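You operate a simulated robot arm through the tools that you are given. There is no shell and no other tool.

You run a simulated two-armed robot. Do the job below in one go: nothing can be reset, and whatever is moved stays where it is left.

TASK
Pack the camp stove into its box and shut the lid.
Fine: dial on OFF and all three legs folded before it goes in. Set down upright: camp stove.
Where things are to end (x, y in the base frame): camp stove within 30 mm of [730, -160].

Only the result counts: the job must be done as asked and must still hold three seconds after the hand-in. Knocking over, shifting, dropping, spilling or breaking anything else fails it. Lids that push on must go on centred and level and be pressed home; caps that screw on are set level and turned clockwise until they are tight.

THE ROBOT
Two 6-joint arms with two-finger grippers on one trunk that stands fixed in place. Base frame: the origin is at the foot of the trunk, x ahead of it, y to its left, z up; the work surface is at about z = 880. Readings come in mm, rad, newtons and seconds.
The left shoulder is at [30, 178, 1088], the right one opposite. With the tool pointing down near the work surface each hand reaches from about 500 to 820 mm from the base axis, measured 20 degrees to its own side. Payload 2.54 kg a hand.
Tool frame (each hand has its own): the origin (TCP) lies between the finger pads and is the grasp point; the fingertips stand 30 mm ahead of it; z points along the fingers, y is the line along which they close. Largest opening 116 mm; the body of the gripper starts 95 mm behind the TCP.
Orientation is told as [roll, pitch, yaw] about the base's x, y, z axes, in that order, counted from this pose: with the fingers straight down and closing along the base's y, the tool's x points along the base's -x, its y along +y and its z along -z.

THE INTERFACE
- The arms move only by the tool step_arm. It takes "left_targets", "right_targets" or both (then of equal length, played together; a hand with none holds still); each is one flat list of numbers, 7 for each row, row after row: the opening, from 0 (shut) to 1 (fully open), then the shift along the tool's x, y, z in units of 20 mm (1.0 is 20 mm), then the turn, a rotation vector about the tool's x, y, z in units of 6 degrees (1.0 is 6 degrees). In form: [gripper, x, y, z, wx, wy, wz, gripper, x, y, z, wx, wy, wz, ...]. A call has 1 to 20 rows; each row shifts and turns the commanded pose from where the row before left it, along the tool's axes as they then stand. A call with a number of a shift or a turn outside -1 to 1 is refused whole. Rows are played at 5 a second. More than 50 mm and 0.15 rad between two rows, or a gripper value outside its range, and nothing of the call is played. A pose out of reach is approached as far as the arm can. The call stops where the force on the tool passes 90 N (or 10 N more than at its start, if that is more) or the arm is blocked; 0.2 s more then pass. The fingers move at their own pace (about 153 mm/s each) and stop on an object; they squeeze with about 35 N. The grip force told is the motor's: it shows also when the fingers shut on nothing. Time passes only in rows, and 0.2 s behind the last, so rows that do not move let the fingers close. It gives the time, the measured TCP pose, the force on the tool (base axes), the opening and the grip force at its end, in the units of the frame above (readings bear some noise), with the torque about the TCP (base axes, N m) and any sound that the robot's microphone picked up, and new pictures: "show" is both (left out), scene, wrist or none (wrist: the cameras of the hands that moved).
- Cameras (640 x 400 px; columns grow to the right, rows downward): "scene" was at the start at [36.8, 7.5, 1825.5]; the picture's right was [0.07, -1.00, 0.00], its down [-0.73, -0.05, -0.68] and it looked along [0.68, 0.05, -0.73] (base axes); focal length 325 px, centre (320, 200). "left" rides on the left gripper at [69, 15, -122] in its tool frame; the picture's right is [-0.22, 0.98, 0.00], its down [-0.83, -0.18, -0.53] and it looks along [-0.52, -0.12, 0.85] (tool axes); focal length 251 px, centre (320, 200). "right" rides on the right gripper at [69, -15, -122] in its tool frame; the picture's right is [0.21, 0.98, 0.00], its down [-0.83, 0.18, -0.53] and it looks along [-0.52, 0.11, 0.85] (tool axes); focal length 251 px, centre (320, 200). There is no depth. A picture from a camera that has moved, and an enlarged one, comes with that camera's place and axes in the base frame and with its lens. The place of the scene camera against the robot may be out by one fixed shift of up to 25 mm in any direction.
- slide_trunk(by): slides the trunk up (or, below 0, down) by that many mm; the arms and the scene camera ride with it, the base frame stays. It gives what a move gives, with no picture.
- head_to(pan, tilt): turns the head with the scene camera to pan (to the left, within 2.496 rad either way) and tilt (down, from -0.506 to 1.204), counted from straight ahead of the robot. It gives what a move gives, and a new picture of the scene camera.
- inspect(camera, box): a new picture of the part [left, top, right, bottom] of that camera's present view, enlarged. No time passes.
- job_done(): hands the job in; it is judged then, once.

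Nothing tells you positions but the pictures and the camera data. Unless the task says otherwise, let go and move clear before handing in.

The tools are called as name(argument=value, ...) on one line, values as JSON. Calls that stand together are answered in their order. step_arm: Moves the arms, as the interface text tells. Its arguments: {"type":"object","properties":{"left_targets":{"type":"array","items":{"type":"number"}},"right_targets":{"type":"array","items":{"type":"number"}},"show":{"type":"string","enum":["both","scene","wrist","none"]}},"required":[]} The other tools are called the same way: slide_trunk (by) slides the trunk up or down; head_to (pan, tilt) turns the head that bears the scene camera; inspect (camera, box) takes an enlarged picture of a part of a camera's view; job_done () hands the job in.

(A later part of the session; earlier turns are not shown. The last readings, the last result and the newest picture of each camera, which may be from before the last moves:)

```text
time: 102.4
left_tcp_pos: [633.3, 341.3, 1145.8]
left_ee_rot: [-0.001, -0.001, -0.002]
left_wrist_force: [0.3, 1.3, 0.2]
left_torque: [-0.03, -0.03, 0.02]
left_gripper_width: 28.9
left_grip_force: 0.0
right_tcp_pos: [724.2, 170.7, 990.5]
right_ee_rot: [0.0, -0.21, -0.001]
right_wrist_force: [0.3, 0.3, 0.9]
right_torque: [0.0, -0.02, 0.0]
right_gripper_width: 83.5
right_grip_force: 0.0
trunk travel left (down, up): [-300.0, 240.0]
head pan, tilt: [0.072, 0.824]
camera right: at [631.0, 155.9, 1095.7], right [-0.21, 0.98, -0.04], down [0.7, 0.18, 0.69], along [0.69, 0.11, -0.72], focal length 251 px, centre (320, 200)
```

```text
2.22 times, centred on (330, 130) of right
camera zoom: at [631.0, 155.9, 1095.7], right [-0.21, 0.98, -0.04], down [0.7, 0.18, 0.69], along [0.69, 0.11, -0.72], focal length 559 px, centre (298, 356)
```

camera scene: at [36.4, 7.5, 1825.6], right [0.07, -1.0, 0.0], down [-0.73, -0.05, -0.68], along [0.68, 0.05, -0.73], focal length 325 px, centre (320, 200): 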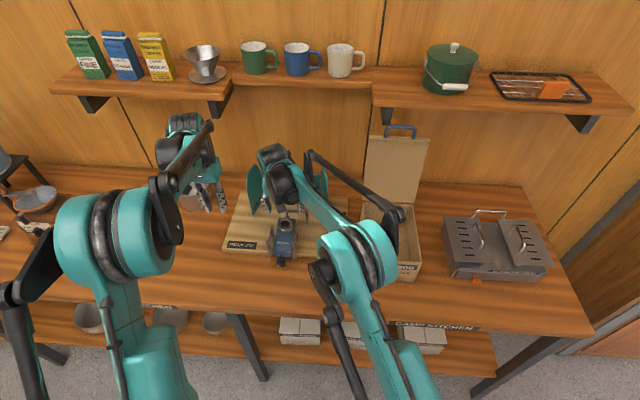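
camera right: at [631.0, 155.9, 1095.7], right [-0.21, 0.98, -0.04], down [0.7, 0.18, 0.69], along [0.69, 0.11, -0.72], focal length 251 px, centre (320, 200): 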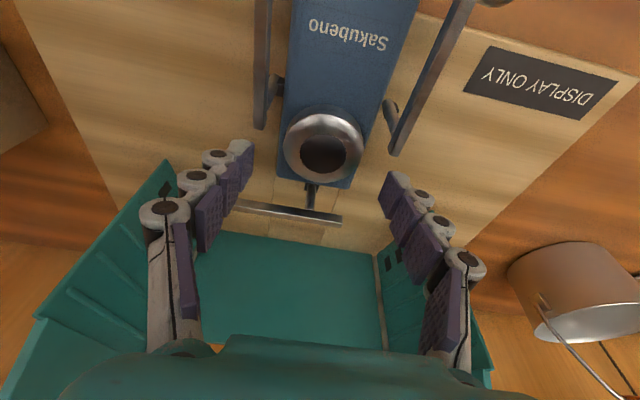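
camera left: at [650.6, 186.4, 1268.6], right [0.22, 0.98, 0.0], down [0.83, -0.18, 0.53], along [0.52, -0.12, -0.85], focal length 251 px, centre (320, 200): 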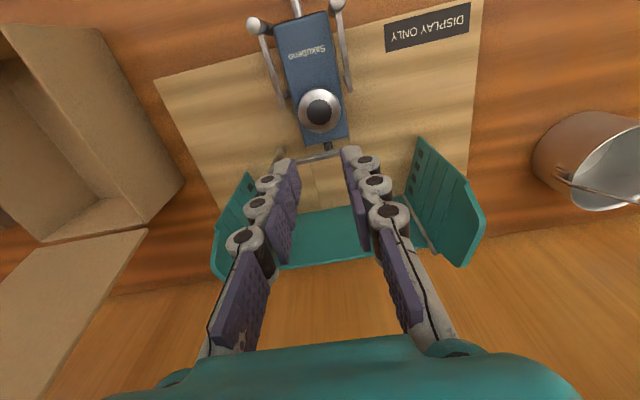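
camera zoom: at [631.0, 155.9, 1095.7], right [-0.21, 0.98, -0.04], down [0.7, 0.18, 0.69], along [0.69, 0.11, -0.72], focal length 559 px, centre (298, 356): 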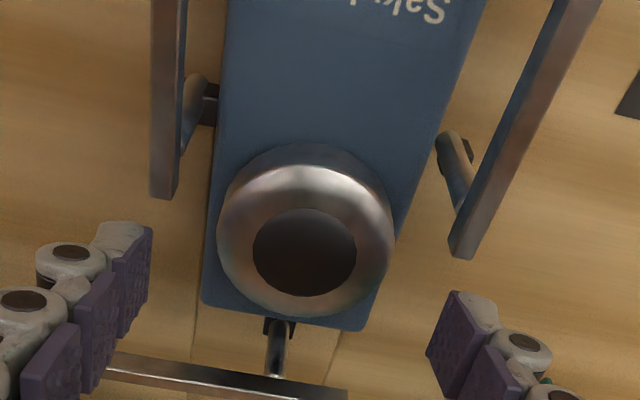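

step_arm(right_targets=[0.72, 0.2104, 0, 0.9776, 0, 0, 0, 0.72, 0.2104, 0, 0.9776, 0, 0, 0, 0.72, 0.015, 0.02, 0.073, 0, 0, 0, 0, 0, 0, 0, 0, 0, 0, 0, 0, 0, 0, 0, 0, 0, 0, 0, 0, 0, 0, 0, 0], show="wrist")

inspect(camera="right", box=[220, 40, 440, 220])

```text
time: 103.8
left_tcp_pos: [632.3, 341.7, 1145.5]
left_ee_rot: [-0.002, -0.001, -0.001]
left_wrist_force: [0.1, 0.3, -0.2]
left_torque: [-0.01, -0.03, 0.0]
left_gripper_width: 28.8
left_grip_force: 0.0
right_tcp_pos: [723.5, 171.9, 949.8]
right_ee_rot: [-0.001, -0.21, -0.001]
right_wrist_force: [-0.3, -3.2, 1.0]
right_torque: [-0.5, 0.02, 0.77]
right_gripper_width: 61.5
right_grip_force: 34.5
trunk travel left (down, up): [-300.0, 240.0]
head pan, tilt: [0.072, 0.824]
camera right: at [631.2, 155.8, 1055.1], right [-0.21, 0.98, -0.05], down [0.7, 0.18, 0.69], along [0.69, 0.11, -0.72], focal length 251 px, centre (320, 200)
```

right: 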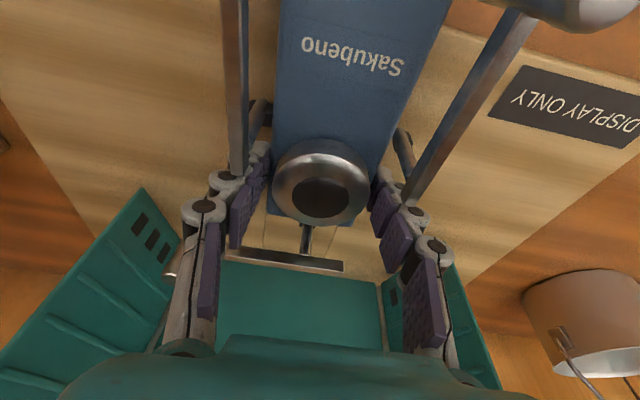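

```text
2.22 times, centred on (330, 130) of right
camera zoom: at [631.2, 155.8, 1055.1], right [-0.21, 0.98, -0.05], down [0.7, 0.18, 0.69], along [0.69, 0.11, -0.72], focal length 559 px, centre (298, 356)
```

zoom: 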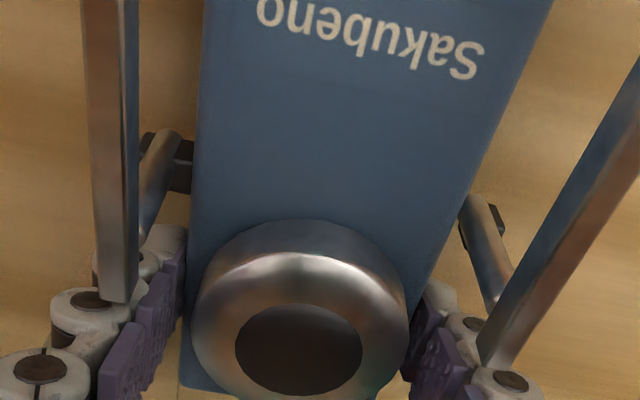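

Gripped firmly on the body (61.5 mm). I'll lift a little and check that it hangs level before going on.

step_arm(right_targets=[0, -0.1052, 0, -0.4888, 0, 0, 0, 0, -0.1052, 0, -0.4888, 0, 0, 0, 0, -0.1052, 0, -0.4888, 0, 0, 0, 0, 0, 0, 0, 0, 0, 0], show="both")

inspect(camera="scene", box=[230, 180, 340, 280])

inspect(camera="right", box=[220, 40, 440, 220])

inspect(camera="left", box=[0, 60, 220, 260])

```text
time: 104.8
left_tcp_pos: [633.3, 342.9, 1145.7]
left_ee_rot: [0.001, -0.002, 0.0]
left_wrist_force: [-0.4, -0.3, 0.5]
left_torque: [-0.01, -0.01, -0.01]
left_gripper_width: 29.1
left_grip_force: 0.1
right_tcp_pos: [725.5, 172.7, 978.8]
right_ee_rot: [0.0, -0.208, 0.001]
right_wrist_force: [0.3, 1.2, -7.0]
right_torque: [0.0, -0.08, -0.02]
right_gripper_width: 61.6
right_grip_force: 34.6
trunk travel left (down, up): [-300.0, 240.0]
head pan, tilt: [0.072, 0.824]
camera scene: at [37.9, 7.8, 1825.5], right [0.07, -1.0, 0.0], down [-0.73, -0.05, -0.68], along [0.68, 0.05, -0.73], focal length 325 px, centre (320, 200)
camera right: at [632.1, 156.5, 1084.4], right [-0.21, 0.98, -0.04], down [0.7, 0.18, 0.69], along [0.69, 0.11, -0.72], focal length 251 px, centre (320, 200)
```

scene: 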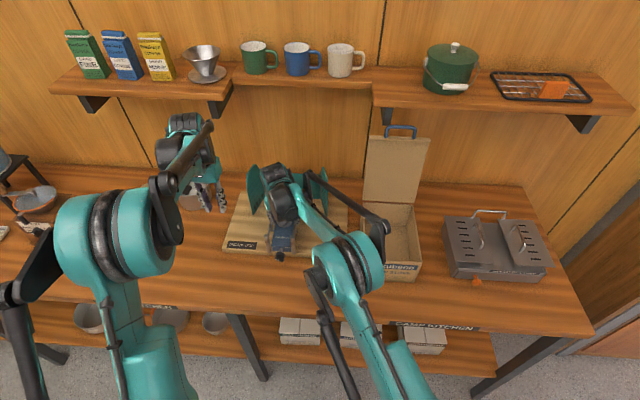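
right: 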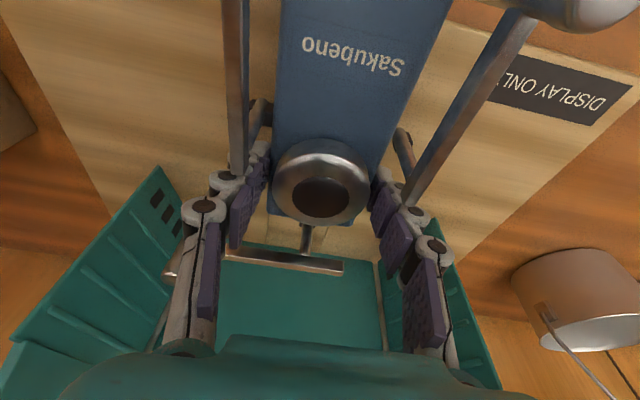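

```text
4.00 times, centred on (285, 230) of scene
camera zoom: at [37.9, 7.8, 1825.5], right [0.07, -1.0, 0.0], down [-0.73, -0.05, -0.68], along [0.68, 0.05, -0.73], focal length 1300 px, centre (460, 80)
```

zoom: 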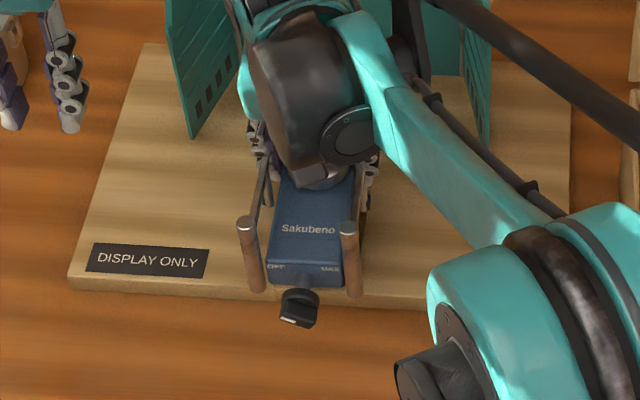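

```text
2.22 times, centred on (330, 130) of right
camera zoom: at [632.1, 156.5, 1084.4], right [-0.21, 0.98, -0.04], down [0.7, 0.18, 0.69], along [0.69, 0.11, -0.72], focal length 559 px, centre (298, 356)
```

zoom: 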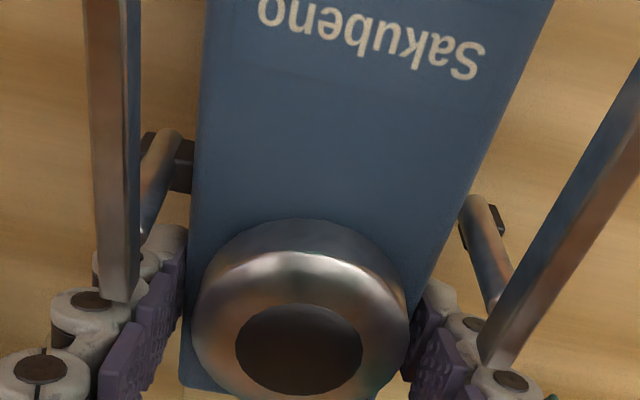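

```text
2.00 times, centred on (110, 160) of left
camera zoom: at [564.3, 356.6, 1268.8], right [0.22, 0.98, 0.0], down [0.83, -0.18, 0.53], along [0.52, -0.12, -0.85], focal length 503 px, centre (740, 280)
```

zoom: 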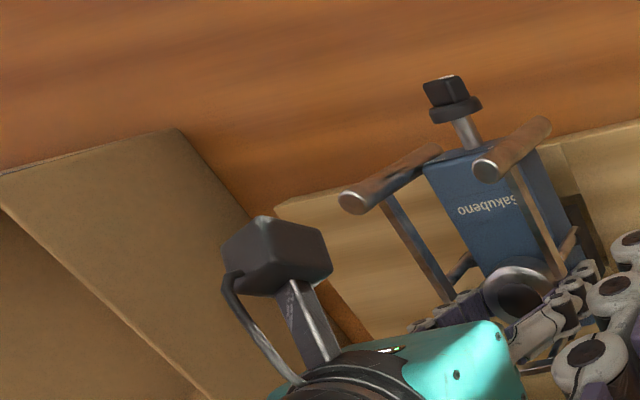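

step_arm(right_targets=[0, -0.2104, 0, -0.9776, 0, 0, 0, 0, -0.2104, 0, -0.9776, 0, 0, 0, 0, -0.2104, 0, -0.9776, 0, 0, 0, 0, -0.2104, 0, -0.9776, 0, 0, 0, 0, -0.2104, 0, -0.9776, 0, 0, 0], show="none")

step_arm(right_targets=[0, 0.147, -0.965, -0.0316, 0, 0, 0, 0, 0.147, -0.965, -0.0316, 0, 0, 0, 0, 0.147, -0.965, -0.0316, 0, 0, 0, 0, 0.147, -0.965, -0.0316, 0, 0, 0, 0, 0, -0.965, 0, 0, 0, 0, 0, 0, -0.965, 0, 0, 0, 0, 0, 0, -0.965, 0, 0, 0, 0, 0, 0, -0.965, 0, 0, 0, 0, 0, 0, -0.965, 0, 0, 0, 0], show="both")

```text
time: 106.0
left_tcp_pos: [632.7, 341.1, 1146.5]
left_ee_rot: [0.0, 0.001, 0.0]
left_wrist_force: [-0.1, 0.7, -0.3]
left_torque: [-0.01, -0.01, -0.03]
left_gripper_width: 29.2
left_grip_force: 0.1
right_tcp_pos: [725.0, 170.3, 1079.6]
right_ee_rot: [-0.001, -0.21, -0.001]
right_wrist_force: [0.4, 0.2, -6.3]
right_torque: [0.03, -0.1, 0.0]
right_gripper_width: 61.4
right_grip_force: 34.9
trunk travel left (down, up): [-300.0, 240.0]
head pan, tilt: [0.072, 0.824]
```

```text
time: 108.0
left_tcp_pos: [632.7, 340.2, 1146.4]
left_ee_rot: [0.0, 0.0, -0.001]
left_wrist_force: [0.4, -0.3, -0.3]
left_torque: [0.06, 0.01, 0.02]
left_gripper_width: 29.0
left_grip_force: 0.1
right_tcp_pos: [714.1, -3.7, 1079.3]
right_ee_rot: [0.0, -0.209, 0.001]
right_wrist_force: [-0.8, -1.1, -6.2]
right_torque: [0.01, -0.09, -0.03]
right_gripper_width: 61.3
right_grip_force: 35.2
trunk travel left (down, up): [-300.0, 240.0]
head pan, tilt: [0.072, 0.824]
camera scene: at [37.7, 6.6, 1825.5], right [0.07, -1.0, 0.0], down [-0.73, -0.05, -0.68], along [0.68, 0.05, -0.73], focal length 325 px, centre (320, 200)
camera right: at [620.5, -18.5, 1183.9], right [-0.21, 0.98, -0.04], down [0.7, 0.18, 0.69], along [0.69, 0.11, -0.72], focal length 251 px, centre (320, 200)
```

scene: 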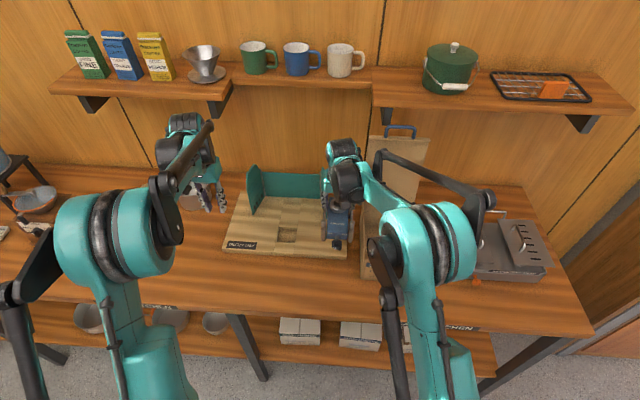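
right: 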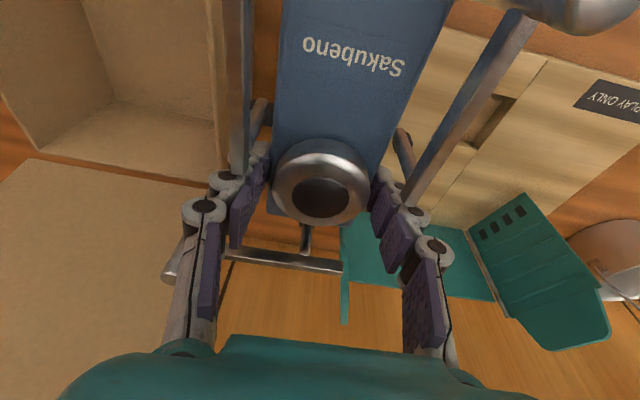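

The board turns out to have a pocket the base sat in, so the base reaches lower than I assumed. I still have clearance over the box rim. I'll carry on to above the box.

step_arm(right_targets=[0, 0, -0.945, 0, 0, 0, 0, 0, 0, -0.945, 0, 0, 0, 0, 0, 0, -0.945, 0, 0, 0, 0, 0, -0.133, -0.945, 0.0288, 0, 0, 0, 0, -0.133, -0.945, 0.0288, 0, 0, 0, 0, -0.133, -0.945, 0.0288, 0, 0, 0, 0, -0.133, -0.945, 0.0288, 0, 0, 0, 0, -0.133, -0.945, 0.0288, 0, 0, 0, 0, 0, 0, 0, 0, 0, 0], show="both")

inspect(camera="scene", box=[340, 180, 450, 290])

inspect(camera="right", box=[100, 0, 540, 270])

inspect(camera="left", box=[0, 0, 320, 200])

```text
time: 110.0
left_tcp_pos: [633.0, 342.1, 1146.4]
left_ee_rot: [0.0, -0.001, 0.0]
left_wrist_force: [0.0, 1.0, -0.1]
left_torque: [-0.01, 0.02, -0.03]
left_gripper_width: 29.3
left_grip_force: 0.1
right_tcp_pos: [727.5, -152.4, 1078.6]
right_ee_rot: [0.002, -0.21, 0.001]
right_wrist_force: [-0.6, 0.1, -6.7]
right_torque: [0.01, -0.1, -0.03]
right_gripper_width: 61.3
right_grip_force: 35.1
trunk travel left (down, up): [-300.0, 240.0]
head pan, tilt: [0.072, 0.824]
camera scene: at [37.7, 8.1, 1825.5], right [0.07, -1.0, 0.0], down [-0.73, -0.05, -0.68], along [0.68, 0.05, -0.73], focal length 325 px, centre (320, 200)
camera right: at [633.8, -168.3, 1184.2], right [-0.21, 0.98, -0.04], down [0.7, 0.18, 0.69], along [0.69, 0.11, -0.72], focal length 251 px, centre (320, 200)
```

scene: 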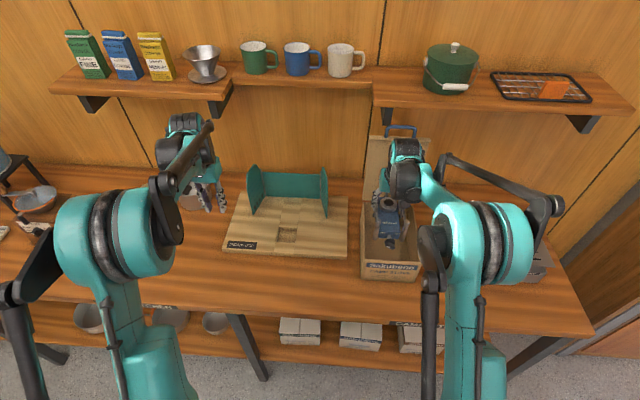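
right: 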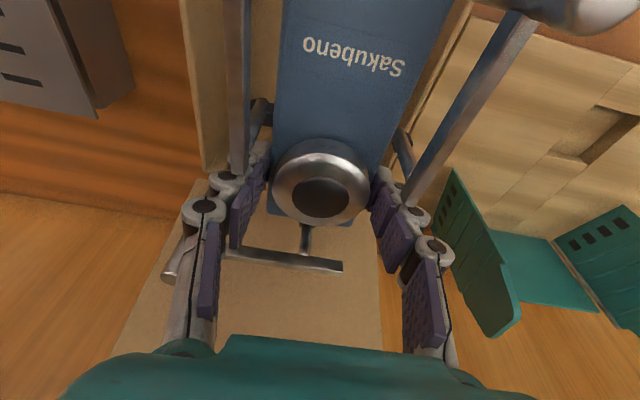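

```text
3.64 times, centred on (395, 235) of scene
camera zoom: at [37.7, 8.1, 1825.5], right [0.07, -1.0, 0.0], down [-0.73, -0.05, -0.68], along [0.68, 0.05, -0.73], focal length 1182 px, centre (47, 73)
```

zoom: 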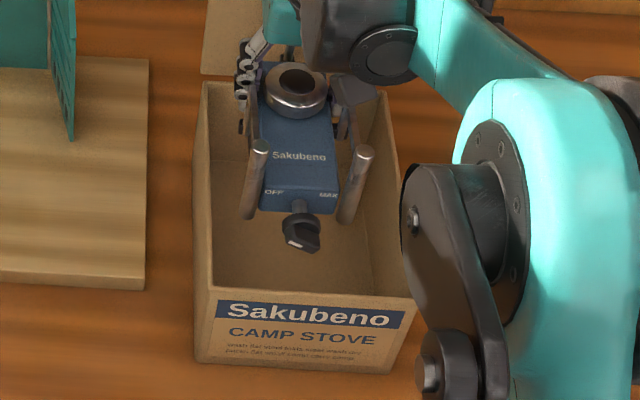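

```text
1.45 times, centred on (320, 135) of right
camera zoom: at [633.8, -168.3, 1184.2], right [-0.21, 0.98, -0.04], down [0.7, 0.18, 0.69], along [0.69, 0.11, -0.72], focal length 366 px, centre (320, 294)
```

zoom: 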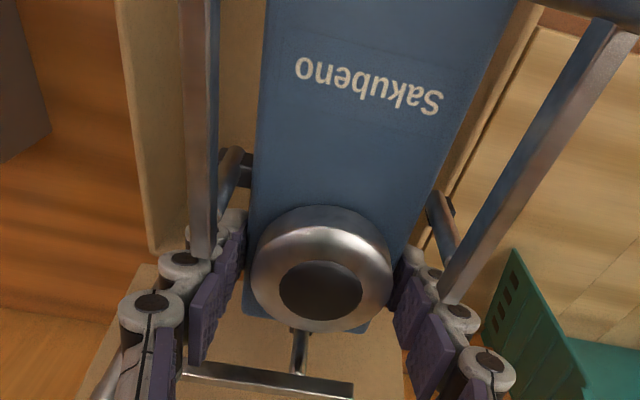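

```text
2.00 times, centred on (160, 100) of left
camera zoom: at [564.2, 356.8, 1268.8], right [0.22, 0.98, 0.0], down [0.83, -0.18, 0.53], along [0.52, -0.12, -0.85], focal length 503 px, centre (640, 400)
```

zoom: 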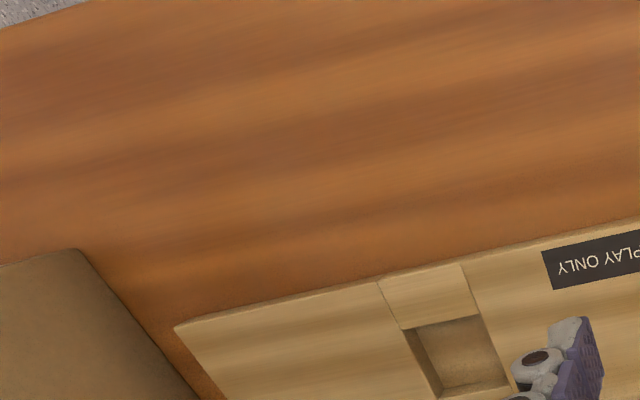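

step_arm(right_targets=[0, -0.22, -0.125, 0.047, 0, 0, 0, 0, 0.2104, 0, 0.9776, 0, 0, 0, 0, 0.2104, 0, 0.9776, 0, 0, 0, 0, 0.2104, 0, 0.9776, 0, 0, 0, 0, 0, 0, 0, 0, 0, 0], show="both")

inspect(camera="scene", box=[340, 180, 450, 290])

inspect(camera="right", box=[100, 0, 540, 340])

```text
time: 111.2
left_tcp_pos: [633.4, 341.4, 1145.3]
left_ee_rot: [-0.001, 0.001, 0.0]
left_wrist_force: [1.3, 0.1, 0.7]
left_torque: [0.06, 0.02, 0.0]
left_gripper_width: 29.3
left_grip_force: 0.0
right_tcp_pos: [730.7, -155.0, 1018.5]
right_ee_rot: [0.0, -0.21, 0.0]
right_wrist_force: [0.3, 0.7, -6.1]
right_torque: [0.02, -0.13, -0.03]
right_gripper_width: 61.0
right_grip_force: 34.6
trunk travel left (down, up): [-300.0, 240.0]
head pan, tilt: [0.072, 0.824]
camera scene: at [37.3, 7.4, 1825.5], right [0.07, -1.0, 0.0], down [-0.73, -0.05, -0.68], along [0.68, 0.05, -0.73], focal length 325 px, centre (320, 200)
camera right: at [637.9, -170.7, 1124.0], right [-0.21, 0.98, -0.04], down [0.7, 0.18, 0.69], along [0.69, 0.11, -0.72], focal length 251 px, centre (320, 200)
```

scene: 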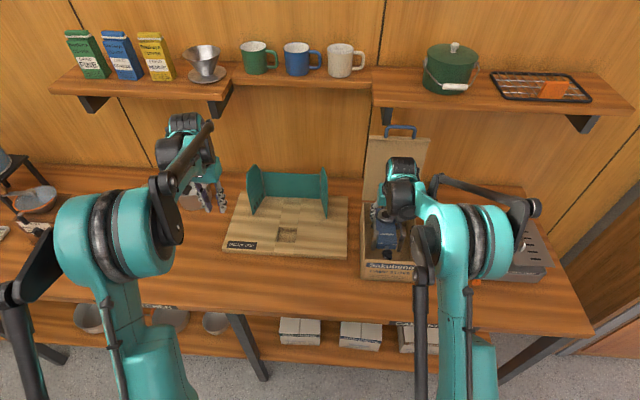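
right: 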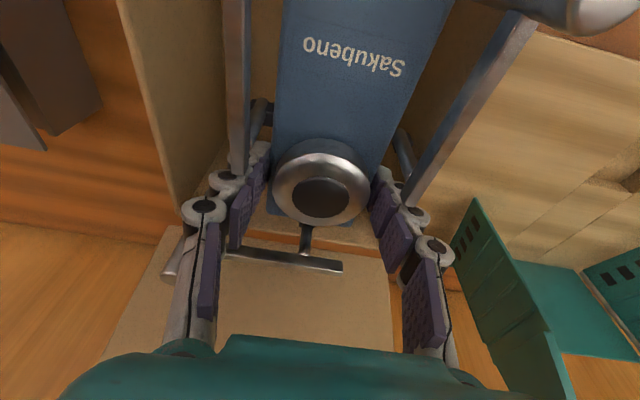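

```text
3.64 times, centred on (395, 235) of scene
camera zoom: at [37.3, 7.4, 1825.5], right [0.07, -1.0, 0.0], down [-0.73, -0.05, -0.68], along [0.68, 0.05, -0.73], focal length 1182 px, centre (47, 73)
```

zoom: 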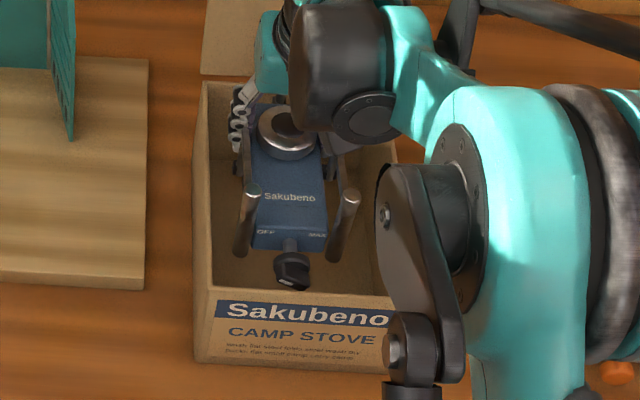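

```text
1.18 times, centred on (320, 170) of right
camera zoom: at [637.9, -170.7, 1124.0], right [-0.21, 0.98, -0.04], down [0.7, 0.18, 0.69], along [0.69, 0.11, -0.72], focal length 296 px, centre (320, 235)
```

zoom: 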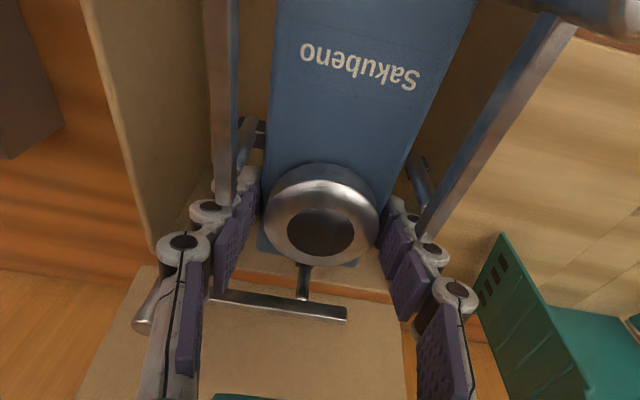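

inspect(camera="scene", box=[385, 225, 425, 275])

```text
8.00 times, centred on (405, 250) of scene
camera zoom: at [37.3, 7.4, 1825.5], right [0.07, -1.0, 0.0], down [-0.73, -0.05, -0.68], along [0.68, 0.05, -0.73], focal length 2600 px, centre (-360, -200)
```

zoom: 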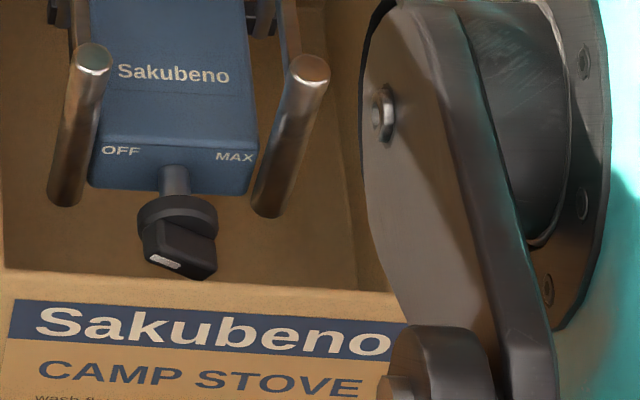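

Front gap is about 6 mm and rear about 9 mm. I'll shift 1 mm back and lower slowly, watching forces.

step_arm(right_targets=[0, -0.05, 0, 0.01, 0, 0, 0, 0, 0.2104, 0, 0.9776, 0, 0, 0, 0, 0.2104, 0, 0.9776, 0, 0, 0, 0, 0.158, 0, 0.733, 0, 0, 0, 0, 0, 0, 0, 0, 0, 0], show="scene")

inspect(camera="scene", box=[370, 215, 425, 275])

inspect(camera="right", box=[100, 100, 540, 340])

```text
time: 112.4
left_tcp_pos: [634.3, 341.4, 1146.1]
left_ee_rot: [0.0, 0.001, 0.001]
left_wrist_force: [0.5, -0.4, -0.9]
left_torque: [0.01, 0.04, 0.0]
left_gripper_width: 28.9
left_grip_force: 0.0
right_tcp_pos: [730.8, -155.7, 962.9]
right_ee_rot: [0.0, -0.209, 0.0]
right_wrist_force: [-0.5, 0.0, -6.2]
right_torque: [0.01, -0.08, 0.0]
right_gripper_width: 61.3
right_grip_force: 35.5
trunk travel left (down, up): [-300.0, 240.0]
head pan, tilt: [0.072, 0.824]
camera scene: at [37.5, 7.4, 1825.5], right [0.07, -1.0, 0.0], down [-0.73, -0.05, -0.68], along [0.68, 0.05, -0.73], focal length 325 px, centre (320, 200)
```

scene: 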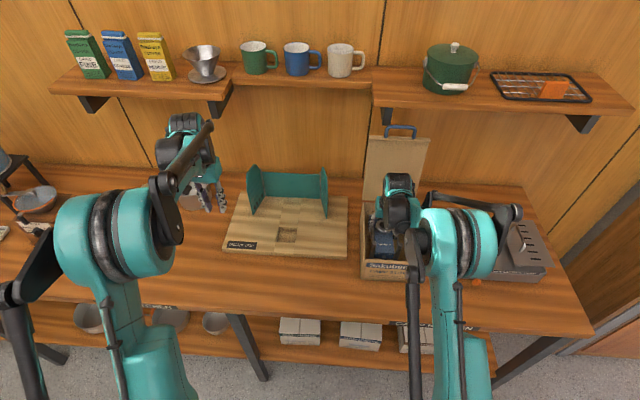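

```text
6.67 times, centred on (398, 245) of scene
camera zoom: at [37.5, 7.4, 1825.5], right [0.07, -1.0, 0.0], down [-0.73, -0.05, -0.68], along [0.68, 0.05, -0.73], focal length 2167 px, centre (-197, -100)
```

zoom: 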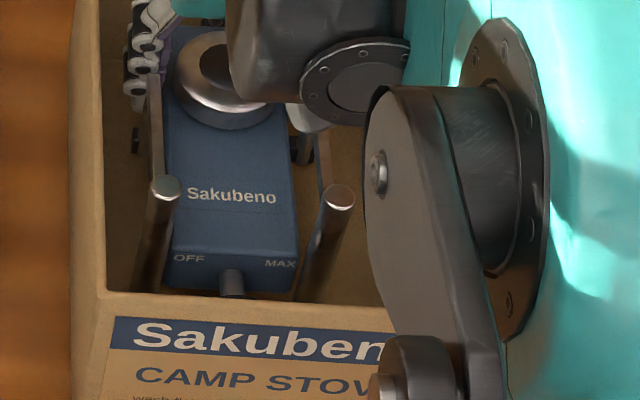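

```text
1.45 times, centred on (320, 220) of right
camera zoom: at [638.8, -171.2, 1069.2], right [-0.21, 0.98, -0.04], down [0.7, 0.18, 0.69], along [0.69, 0.11, -0.72], focal length 366 px, centre (320, 171)
```

zoom: 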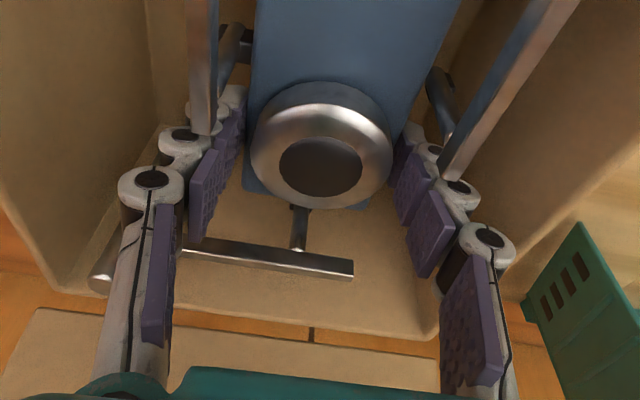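

step_arm(right_targets=[0, 0.0526, 0, 0.2444, 0, 0, 0, 0, 0.0526, 0, 0.2444, 0, 0, 0, 0, 0, 0, 0, 0, 0, 0], show="none")

step_arm(right_targets=[0, 0.0526, 0, 0.2444, 0, 0, 0, 0, 0.0526, 0, 0.2444, 0, 0, 0, 0, 0, 0, 0, 0, 0, 0], show="none")

step_arm(right_targets=[0, 0.0526, 0, 0.2444, 0, 0, 0, 0, 0, 0, 0, 0, 0, 0], show="none")

```text
time: 113.2
left_tcp_pos: [634.1, 341.2, 1145.7]
left_ee_rot: [0.001, 0.0, -0.001]
left_wrist_force: [0.2, -0.6, -0.7]
left_torque: [0.01, -0.03, -0.01]
left_gripper_width: 28.9
left_grip_force: 0.1
right_tcp_pos: [731.6, -156.8, 953.1]
right_ee_rot: [0.0, -0.21, 0.0]
right_wrist_force: [0.2, 0.7, -6.6]
right_torque: [-0.02, -0.09, -0.05]
right_gripper_width: 61.4
right_grip_force: 35.0
trunk travel left (down, up): [-300.0, 240.0]
head pan, tilt: [0.072, 0.824]
```

```text
time: 114.0
left_tcp_pos: [631.2, 340.9, 1147.5]
left_ee_rot: [0.0, -0.004, 0.0]
left_wrist_force: [0.0, -0.3, 0.9]
left_torque: [-0.01, -0.04, -0.03]
left_gripper_width: 29.0
left_grip_force: 0.0
right_tcp_pos: [729.9, -156.4, 946.9]
right_ee_rot: [-0.001, -0.213, -0.001]
right_wrist_force: [3.6, -1.5, 22.7]
right_torque: [-0.04, 0.12, -0.02]
right_gripper_width: 61.5
right_grip_force: 35.2
trunk travel left (down, up): [-300.0, 240.0]
head pan, tilt: [0.072, 0.824]
```

```text
time: 114.6
left_tcp_pos: [631.0, 342.0, 1146.7]
left_ee_rot: [0.001, 0.0, -0.001]
left_wrist_force: [0.4, -1.0, 0.6]
left_torque: [0.0, 0.0, 0.01]
left_gripper_width: 28.8
left_grip_force: 0.1
right_tcp_pos: [731.0, -155.6, 940.6]
right_ee_rot: [-0.001, -0.212, -0.002]
right_wrist_force: [8.6, -3.3, 28.5]
right_torque: [-0.62, 0.12, -0.13]
right_gripper_width: 61.5
right_grip_force: 35.1
trunk travel left (down, up): [-300.0, 240.0]
head pan, tilt: [0.072, 0.824]
```

The base touched the box floor at about z 947 on the hand. I'll ease the pressure, open the fingers slightly and check before lifting out.

step_arm(right_targets=[0, -0.06, 0, -0.27, 0, 0, 0, 0, 0, 0, 0, 0, 0, 0, 0.62, 0, 0, 0, 0, 0, 0, 0.62, 0, 0, 0, 0, 0, 0], show="both")

inspect(camera="right", box=[160, 60, 480, 300])

inspect(camera="scene", box=[360, 200, 430, 280])

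```text
time: 115.6
left_tcp_pos: [632.6, 342.5, 1146.5]
left_ee_rot: [0.001, 0.0, 0.001]
left_wrist_force: [-0.7, 0.9, 0.2]
left_torque: [0.02, -0.02, -0.04]
left_gripper_width: 29.0
left_grip_force: 0.1
right_tcp_pos: [730.1, -156.1, 945.2]
right_ee_rot: [0.0, -0.21, -0.001]
right_wrist_force: [-0.4, 0.0, 0.3]
right_torque: [0.01, -0.01, -0.03]
right_gripper_width: 71.8
right_grip_force: 0.0
trunk travel left (down, up): [-300.0, 240.0]
head pan, tilt: [0.072, 0.824]
camera scene: at [36.6, 7.7, 1825.5], right [0.07, -1.0, 0.0], down [-0.73, -0.05, -0.68], along [0.68, 0.05, -0.73], focal length 325 px, centre (320, 200)
camera right: at [638.1, -171.3, 1050.1], right [-0.21, 0.98, -0.04], down [0.7, 0.18, 0.69], along [0.69, 0.11, -0.72], focal length 251 px, centre (320, 200)
```

scene: 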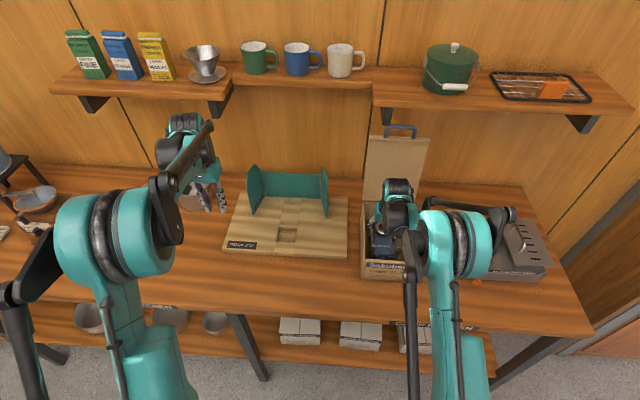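
right: 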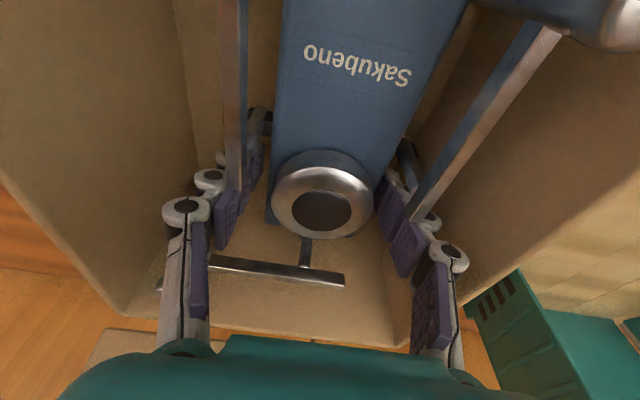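

```text
1.67 times, centred on (320, 180) of right
camera zoom: at [638.1, -171.3, 1050.1], right [-0.21, 0.98, -0.04], down [0.7, 0.18, 0.69], along [0.69, 0.11, -0.72], focal length 419 px, centre (320, 233)
```

zoom: 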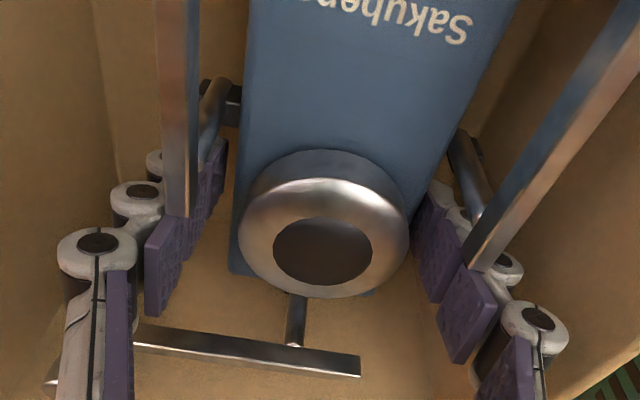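

```text
5.00 times, centred on (395, 240) of scene
camera zoom: at [36.6, 7.7, 1825.5], right [0.07, -1.0, 0.0], down [-0.73, -0.05, -0.68], along [0.68, 0.05, -0.73], focal length 1625 px, centre (-55, 0)
```

zoom: 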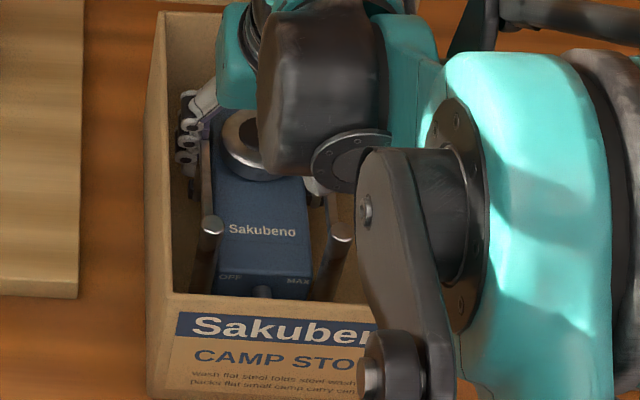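

step_arm(right_targets=[0.64, -0.2104, 0, -0.9776, 0, 0, 0, 0.64, -0.2104, 0, -0.9776, 0, 0, 0, 0.64, 0, 0, 0, 0, 0, 0], show="wrist")

step_arm(right_targets=[0.64, -0.2104, 0, -0.9776, 0, 0, 0, 0.64, -0.2104, 0, -0.9776, 0, 0, 0, 0.64, -0.2104, 0, -0.9776, 0, 0, 0, 0.64, -0.2104, 0, -0.9776, 0, 0, 0, 0.64, -0.2104, 0, -0.9776, 0, 0, 0, 0.64, -0.2104, 0, -0.9776, 0, 0, 0, 0.64, 0.5, 0, -0.8, 0, 0, 0, 0.64, 0.9, 0, -0.4, 0, 0, 0, 0.64, 0.9, 0, -0.4, 0, 0, 0], show="both")

inspect(camera="right", box=[160, 0, 480, 240])

inspect(camera="scene", box=[360, 200, 430, 280])

```text
time: 116.4
left_tcp_pos: [633.5, 341.3, 1146.1]
left_ee_rot: [-0.002, 0.0, -0.004]
left_wrist_force: [0.7, 0.6, 0.1]
left_torque: [-0.02, 0.0, -0.01]
left_gripper_width: 29.0
left_grip_force: 0.1
right_tcp_pos: [732.6, -155.4, 984.2]
right_ee_rot: [-0.001, -0.209, 0.001]
right_wrist_force: [-0.4, 0.0, -0.3]
right_torque: [-0.02, -0.01, -0.01]
right_gripper_width: 74.4
right_grip_force: 0.1
trunk travel left (down, up): [-300.0, 240.0]
head pan, tilt: [0.072, 0.824]
camera right: at [638.3, -171.3, 1089.9], right [-0.21, 0.98, -0.04], down [0.7, 0.18, 0.69], along [0.69, 0.11, -0.72], focal length 251 px, centre (320, 200)
```

right: 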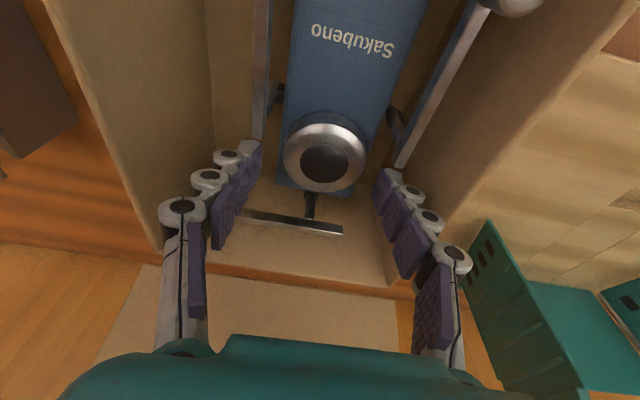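

```text
time: 118.4
left_tcp_pos: [632.0, 341.1, 1146.9]
left_ee_rot: [-0.001, 0.0, 0.0]
left_wrist_force: [-0.6, -0.6, -0.1]
left_torque: [0.01, -0.05, 0.0]
left_gripper_width: 28.9
left_grip_force: 0.0
right_tcp_pos: [678.8, -155.3, 1126.4]
right_ee_rot: [0.0, -0.21, -0.001]
right_wrist_force: [0.0, 0.1, -0.5]
right_torque: [0.0, -0.04, 0.0]
right_gripper_width: 74.3
right_grip_force: 0.0
trunk travel left (down, up): [-300.0, 240.0]
head pan, tilt: [0.072, 0.824]
camera scene: at [35.6, 7.6, 1825.6], right [0.07, -1.0, 0.0], down [-0.73, -0.05, -0.68], along [0.68, 0.05, -0.73], focal length 325 px, centre (320, 200)
camera right: at [586.0, -171.3, 1231.9], right [-0.21, 0.98, -0.04], down [0.7, 0.18, 0.69], along [0.69, 0.11, -0.72], focal length 251 px, centre (320, 200)
```

scene: 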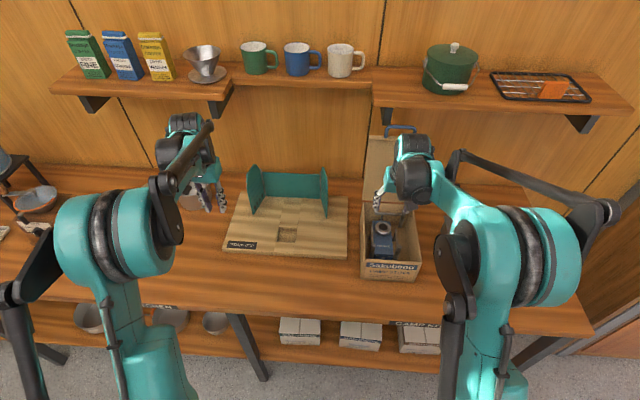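
right: 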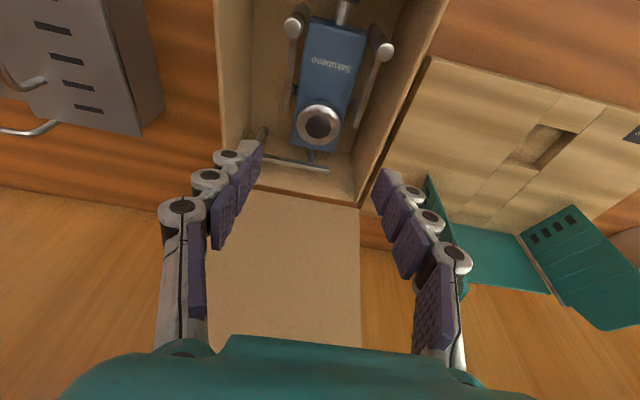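

```text
1.67 times, centred on (320, 120) of right
camera zoom: at [586.0, -171.3, 1231.9], right [-0.21, 0.98, -0.04], down [0.7, 0.18, 0.69], along [0.69, 0.11, -0.72], focal length 419 px, centre (320, 333)
```

zoom: 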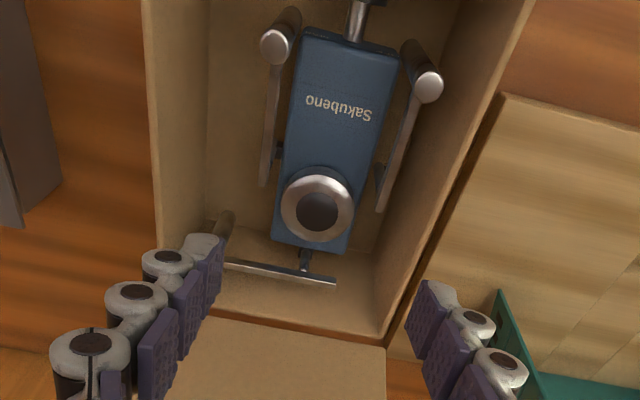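

```text
5.00 times, centred on (395, 240) of scene
camera zoom: at [35.6, 7.6, 1825.6], right [0.07, -1.0, 0.0], down [-0.73, -0.05, -0.68], along [0.68, 0.05, -0.73], focal length 1625 px, centre (-55, 0)
```

zoom: 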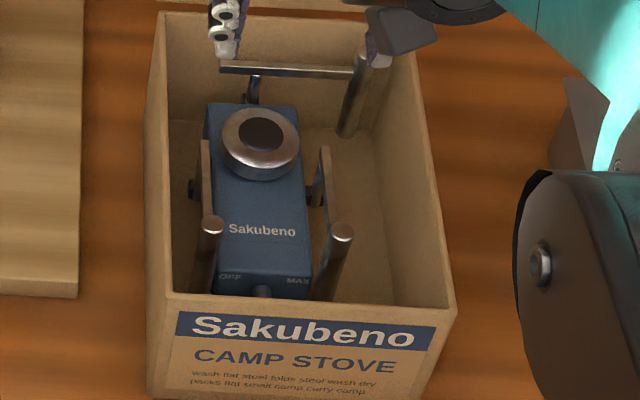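

The stove stands upright in the box with its burner at about (729, −155) and all legs folded. Now I'll close the lid by its handle, reversing the opening arc. First the right hand goes up and back to the yawed, leaned pose in front of the handle.

step_arm(right_targets=[0.3, 0, 0, 0, 0, 1, 0, 0.3, 0, 0, 0, 0, 1, 0, 0.3, 0, 0, -1, 0, 0, -1, 0.3, 0, 0, -1, 0, 0, -1, 0.3, 0, 0, -1, 0, 0, -1, 0.3, 0, 0, -1, 0, 0, -1, 0.3, 0, 0, -1, 0, 0, -1, 0.3, 0, 0, -1, 0, 0, -1, 0.3, 0, 0, -1, 0, 0, -1, 0.3, 0, 0, -1, 0, 0, -1, 0.3, 0, 0, -1, 0, 0, -1, 0.3, 0, 0, -1, 0, 0, -1, 0.3, 0, 0, 0, 0, 0, -1, 0.3, 0, 0, 0, 0, 0, -1, 0.3, 0, 0, 0, 0, 0, -1, 0.3, 0, 0, 0, 0, 0, -1, 0.3, 0, 0, 0, 0, 0, -1], show="none")

step_arm(right_targets=[0.3, 0, 0, 0, 1, 0, 0, 0.3, 0, 0, 0, 1, 0, 0, 0.3, 0, 0, 0, 1, 0, 0, 0.3, 0, 0, 0, 1, 0, 0, 0.3, 0, 0, 0, 1, 0, 0, 0.3, 0, 0, 0, 1, 0, 0, 0.3, 0, 0, 0, 1, 0, 0, 0.3, 0, 0, 0, 1, 0, 0, 0.3, 0, 0, 0, 1, 0, 0, 0.3, 0.16, -0.633, 0.752, 0, 0, 0, 0.3, 0.16, -0.633, 0.752, 0, 0, 0, 0.3, 0.16, -0.633, 0.752, 0, 0, 0, 0.3, 0.16, -0.633, 0.752, 0, 0, 0], show="both")

```text
time: 122.0
left_tcp_pos: [633.2, 342.1, 1146.0]
left_ee_rot: [0.001, 0.0, 0.0]
left_wrist_force: [-1.0, 0.6, 0.2]
left_torque: [-0.01, 0.0, 0.04]
left_gripper_width: 29.0
left_grip_force: 0.1
right_tcp_pos: [681.1, -156.7, 1326.3]
right_ee_rot: [-0.001, 0.002, 1.57]
right_wrist_force: [-0.1, 0.6, 0.4]
right_torque: [0.0, 0.0, 0.0]
right_gripper_width: 34.9
right_grip_force: 0.0
trunk travel left (down, up): [-300.0, 240.0]
head pan, tilt: [0.072, 0.824]
```

```text
time: 124.8
left_tcp_pos: [634.7, 341.6, 1144.9]
left_ee_rot: [0.0, 0.002, -0.001]
left_wrist_force: [1.4, 0.1, -0.4]
left_torque: [0.0, 0.01, -0.03]
left_gripper_width: 28.7
left_grip_force: 0.1
right_tcp_pos: [758.4, -169.1, 1332.3]
right_ee_rot: [-0.942, 0.0, 1.57]
right_wrist_force: [0.3, 0.1, 0.0]
right_torque: [0.02, -0.02, 0.0]
right_gripper_width: 34.9
right_grip_force: 0.2
trunk travel left (down, up): [-300.0, 240.0]
head pan, tilt: [0.072, 0.824]
camera scene: at [38.3, 7.4, 1825.5], right [0.07, -1.0, 0.0], down [-0.73, -0.05, -0.68], along [0.68, 0.05, -0.73], focal length 325 px, centre (320, 200)
camera right: at [670.0, -238.0, 1416.1], right [-0.57, -0.21, -0.79], down [-0.54, 0.83, 0.17], along [0.62, 0.52, -0.59], focal length 251 px, centre (320, 200)
```

scene: 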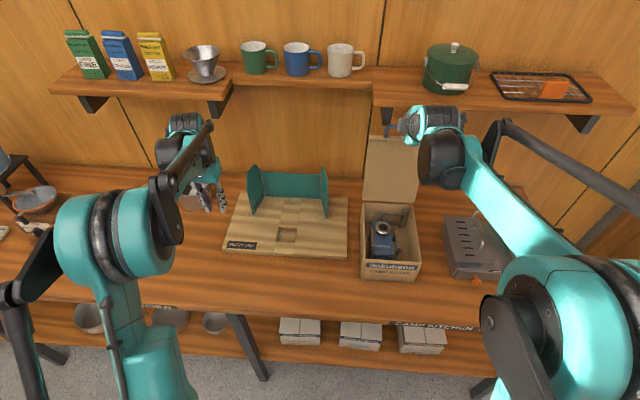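
right: 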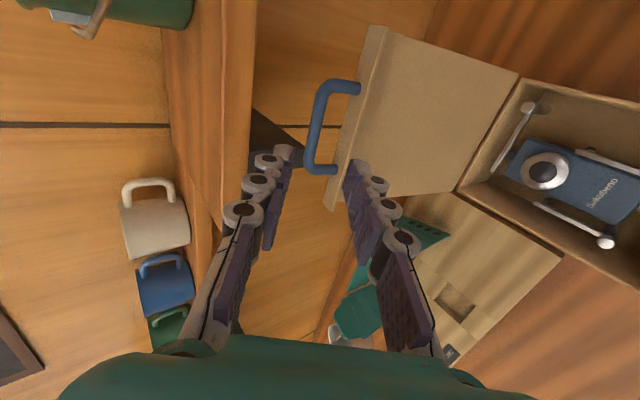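

step_arm(right_targets=[0.3, 0.012, -0.0475, 0.92, 0, 0, 0, 0.3, 0.012, -0.0475, 0.92, 0, 0, 0, 0.3, 0.012, -0.0475, 0.92, 0, 0, 0, 0.3, 0.012, -0.0475, 0.92, 0, 0, 0, 0.3, 0.012, -0.0475, 0.92, 0, 0, 0, 0.3, 0.012, -0.0475, 0.92, 0, 0, 0], show="wrist")

```text
time: 126.2
left_tcp_pos: [632.9, 341.6, 1146.5]
left_ee_rot: [-0.001, 0.001, -0.002]
left_wrist_force: [-0.3, 0.3, -0.2]
left_torque: [-0.05, 0.04, -0.02]
left_gripper_width: 28.9
left_grip_force: 0.0
right_tcp_pos: [849.9, -169.4, 1271.9]
right_ee_rot: [-0.941, -0.001, 1.572]
right_wrist_force: [0.1, 0.0, 0.5]
right_torque: [0.02, -0.02, 0.01]
right_gripper_width: 35.4
right_grip_force: 0.0
trunk travel left (down, up): [-300.0, 240.0]
head pan, tilt: [0.072, 0.824]
camera right: at [761.2, -239.2, 1356.2], right [-0.57, -0.21, -0.79], down [-0.54, 0.83, 0.17], along [0.62, 0.52, -0.59], focal length 251 px, centre (320, 200)
```

right: 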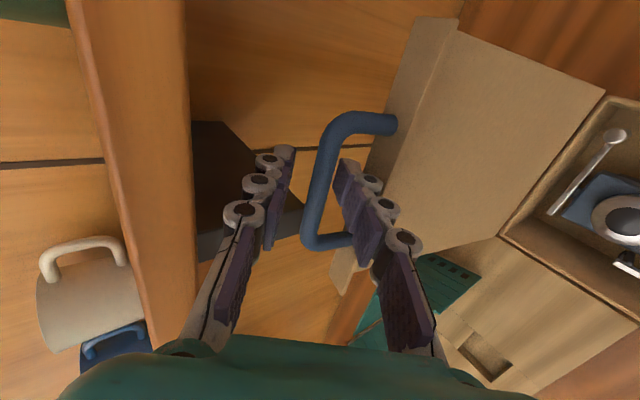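

The hand is back in the release pose around the bar. I'll grip and follow the fitted hinge arc (hinge near x 821, z 981, radius 286) in reverse, checking forces along the way.

step_arm(right_targets=[0, 0, 0, 0, 0, 0, 0, 0, 0, 0, 0, 0, 0, 0, 0, 0, 0, 0, 0, 0, 0, 0, 0, 0.367, -0.76, -1, 0, 0, 0, 0, 0.478, -0.673, -1, 0, 0, 0, 0, 0.586, -0.575, -1, 0, 0, 0, 0, 0, 0, 0, 0, 0], show="both")

```text
time: 127.8
left_tcp_pos: [634.7, 341.8, 1145.5]
left_ee_rot: [0.002, 0.001, 0.001]
left_wrist_force: [0.0, -0.1, 0.0]
left_torque: [-0.02, 0.01, 0.01]
left_gripper_width: 29.1
left_grip_force: 0.1
right_tcp_pos: [803.3, -170.5, 1275.9]
right_ee_rot: [-0.622, -0.001, 1.572]
right_wrist_force: [0.8, 3.0, -23.5]
right_torque: [0.3, 0.05, -0.37]
right_gripper_width: 9.6
right_grip_force: 35.5
trunk travel left (down, up): [-300.0, 240.0]
head pan, tilt: [0.072, 0.824]
camera scene: at [40.6, 7.4, 1825.3], right [0.07, -1.0, 0.0], down [-0.73, -0.05, -0.68], along [0.68, 0.05, -0.73], focal length 325 px, centre (320, 200)
camera right: at [744.3, -239.3, 1383.5], right [-0.79, -0.21, -0.57], down [-0.46, 0.83, 0.33], along [0.4, 0.52, -0.75], focal length 251 px, centre (320, 200)
```

scene: 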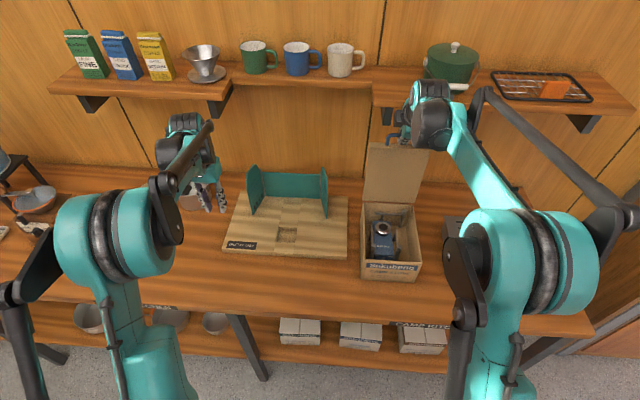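
right: 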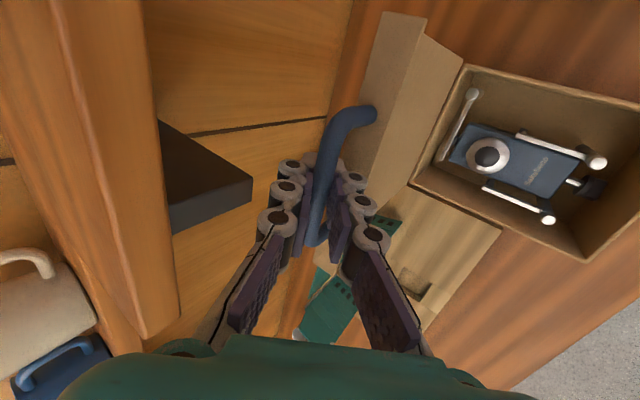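

step_arm(right_targets=[0, 0, 0.792, -0.297, -1, 0, 0, 0, 0, 0.762, -0.29, -1, 0, 0, 0, 0, 0.781, -0.189, -1, 0, 0, 0, 0, 0, 0, 0, 0, 0], show="none")

```text
time: 128.8
left_tcp_pos: [632.3, 341.8, 1146.5]
left_ee_rot: [0.0, 0.0, 0.0]
left_wrist_force: [-0.5, 0.3, 0.8]
left_torque: [-0.02, -0.02, -0.02]
left_gripper_width: 28.9
left_grip_force: 0.0
right_tcp_pos: [752.1, -170.6, 1268.3]
right_ee_rot: [-0.312, 0.0, 1.571]
right_wrist_force: [-1.2, 2.4, 4.0]
right_torque: [-0.04, 0.02, -0.1]
right_gripper_width: 8.8
right_grip_force: 35.1
trunk travel left (down, up): [-300.0, 240.0]
head pan, tilt: [0.072, 0.824]
```

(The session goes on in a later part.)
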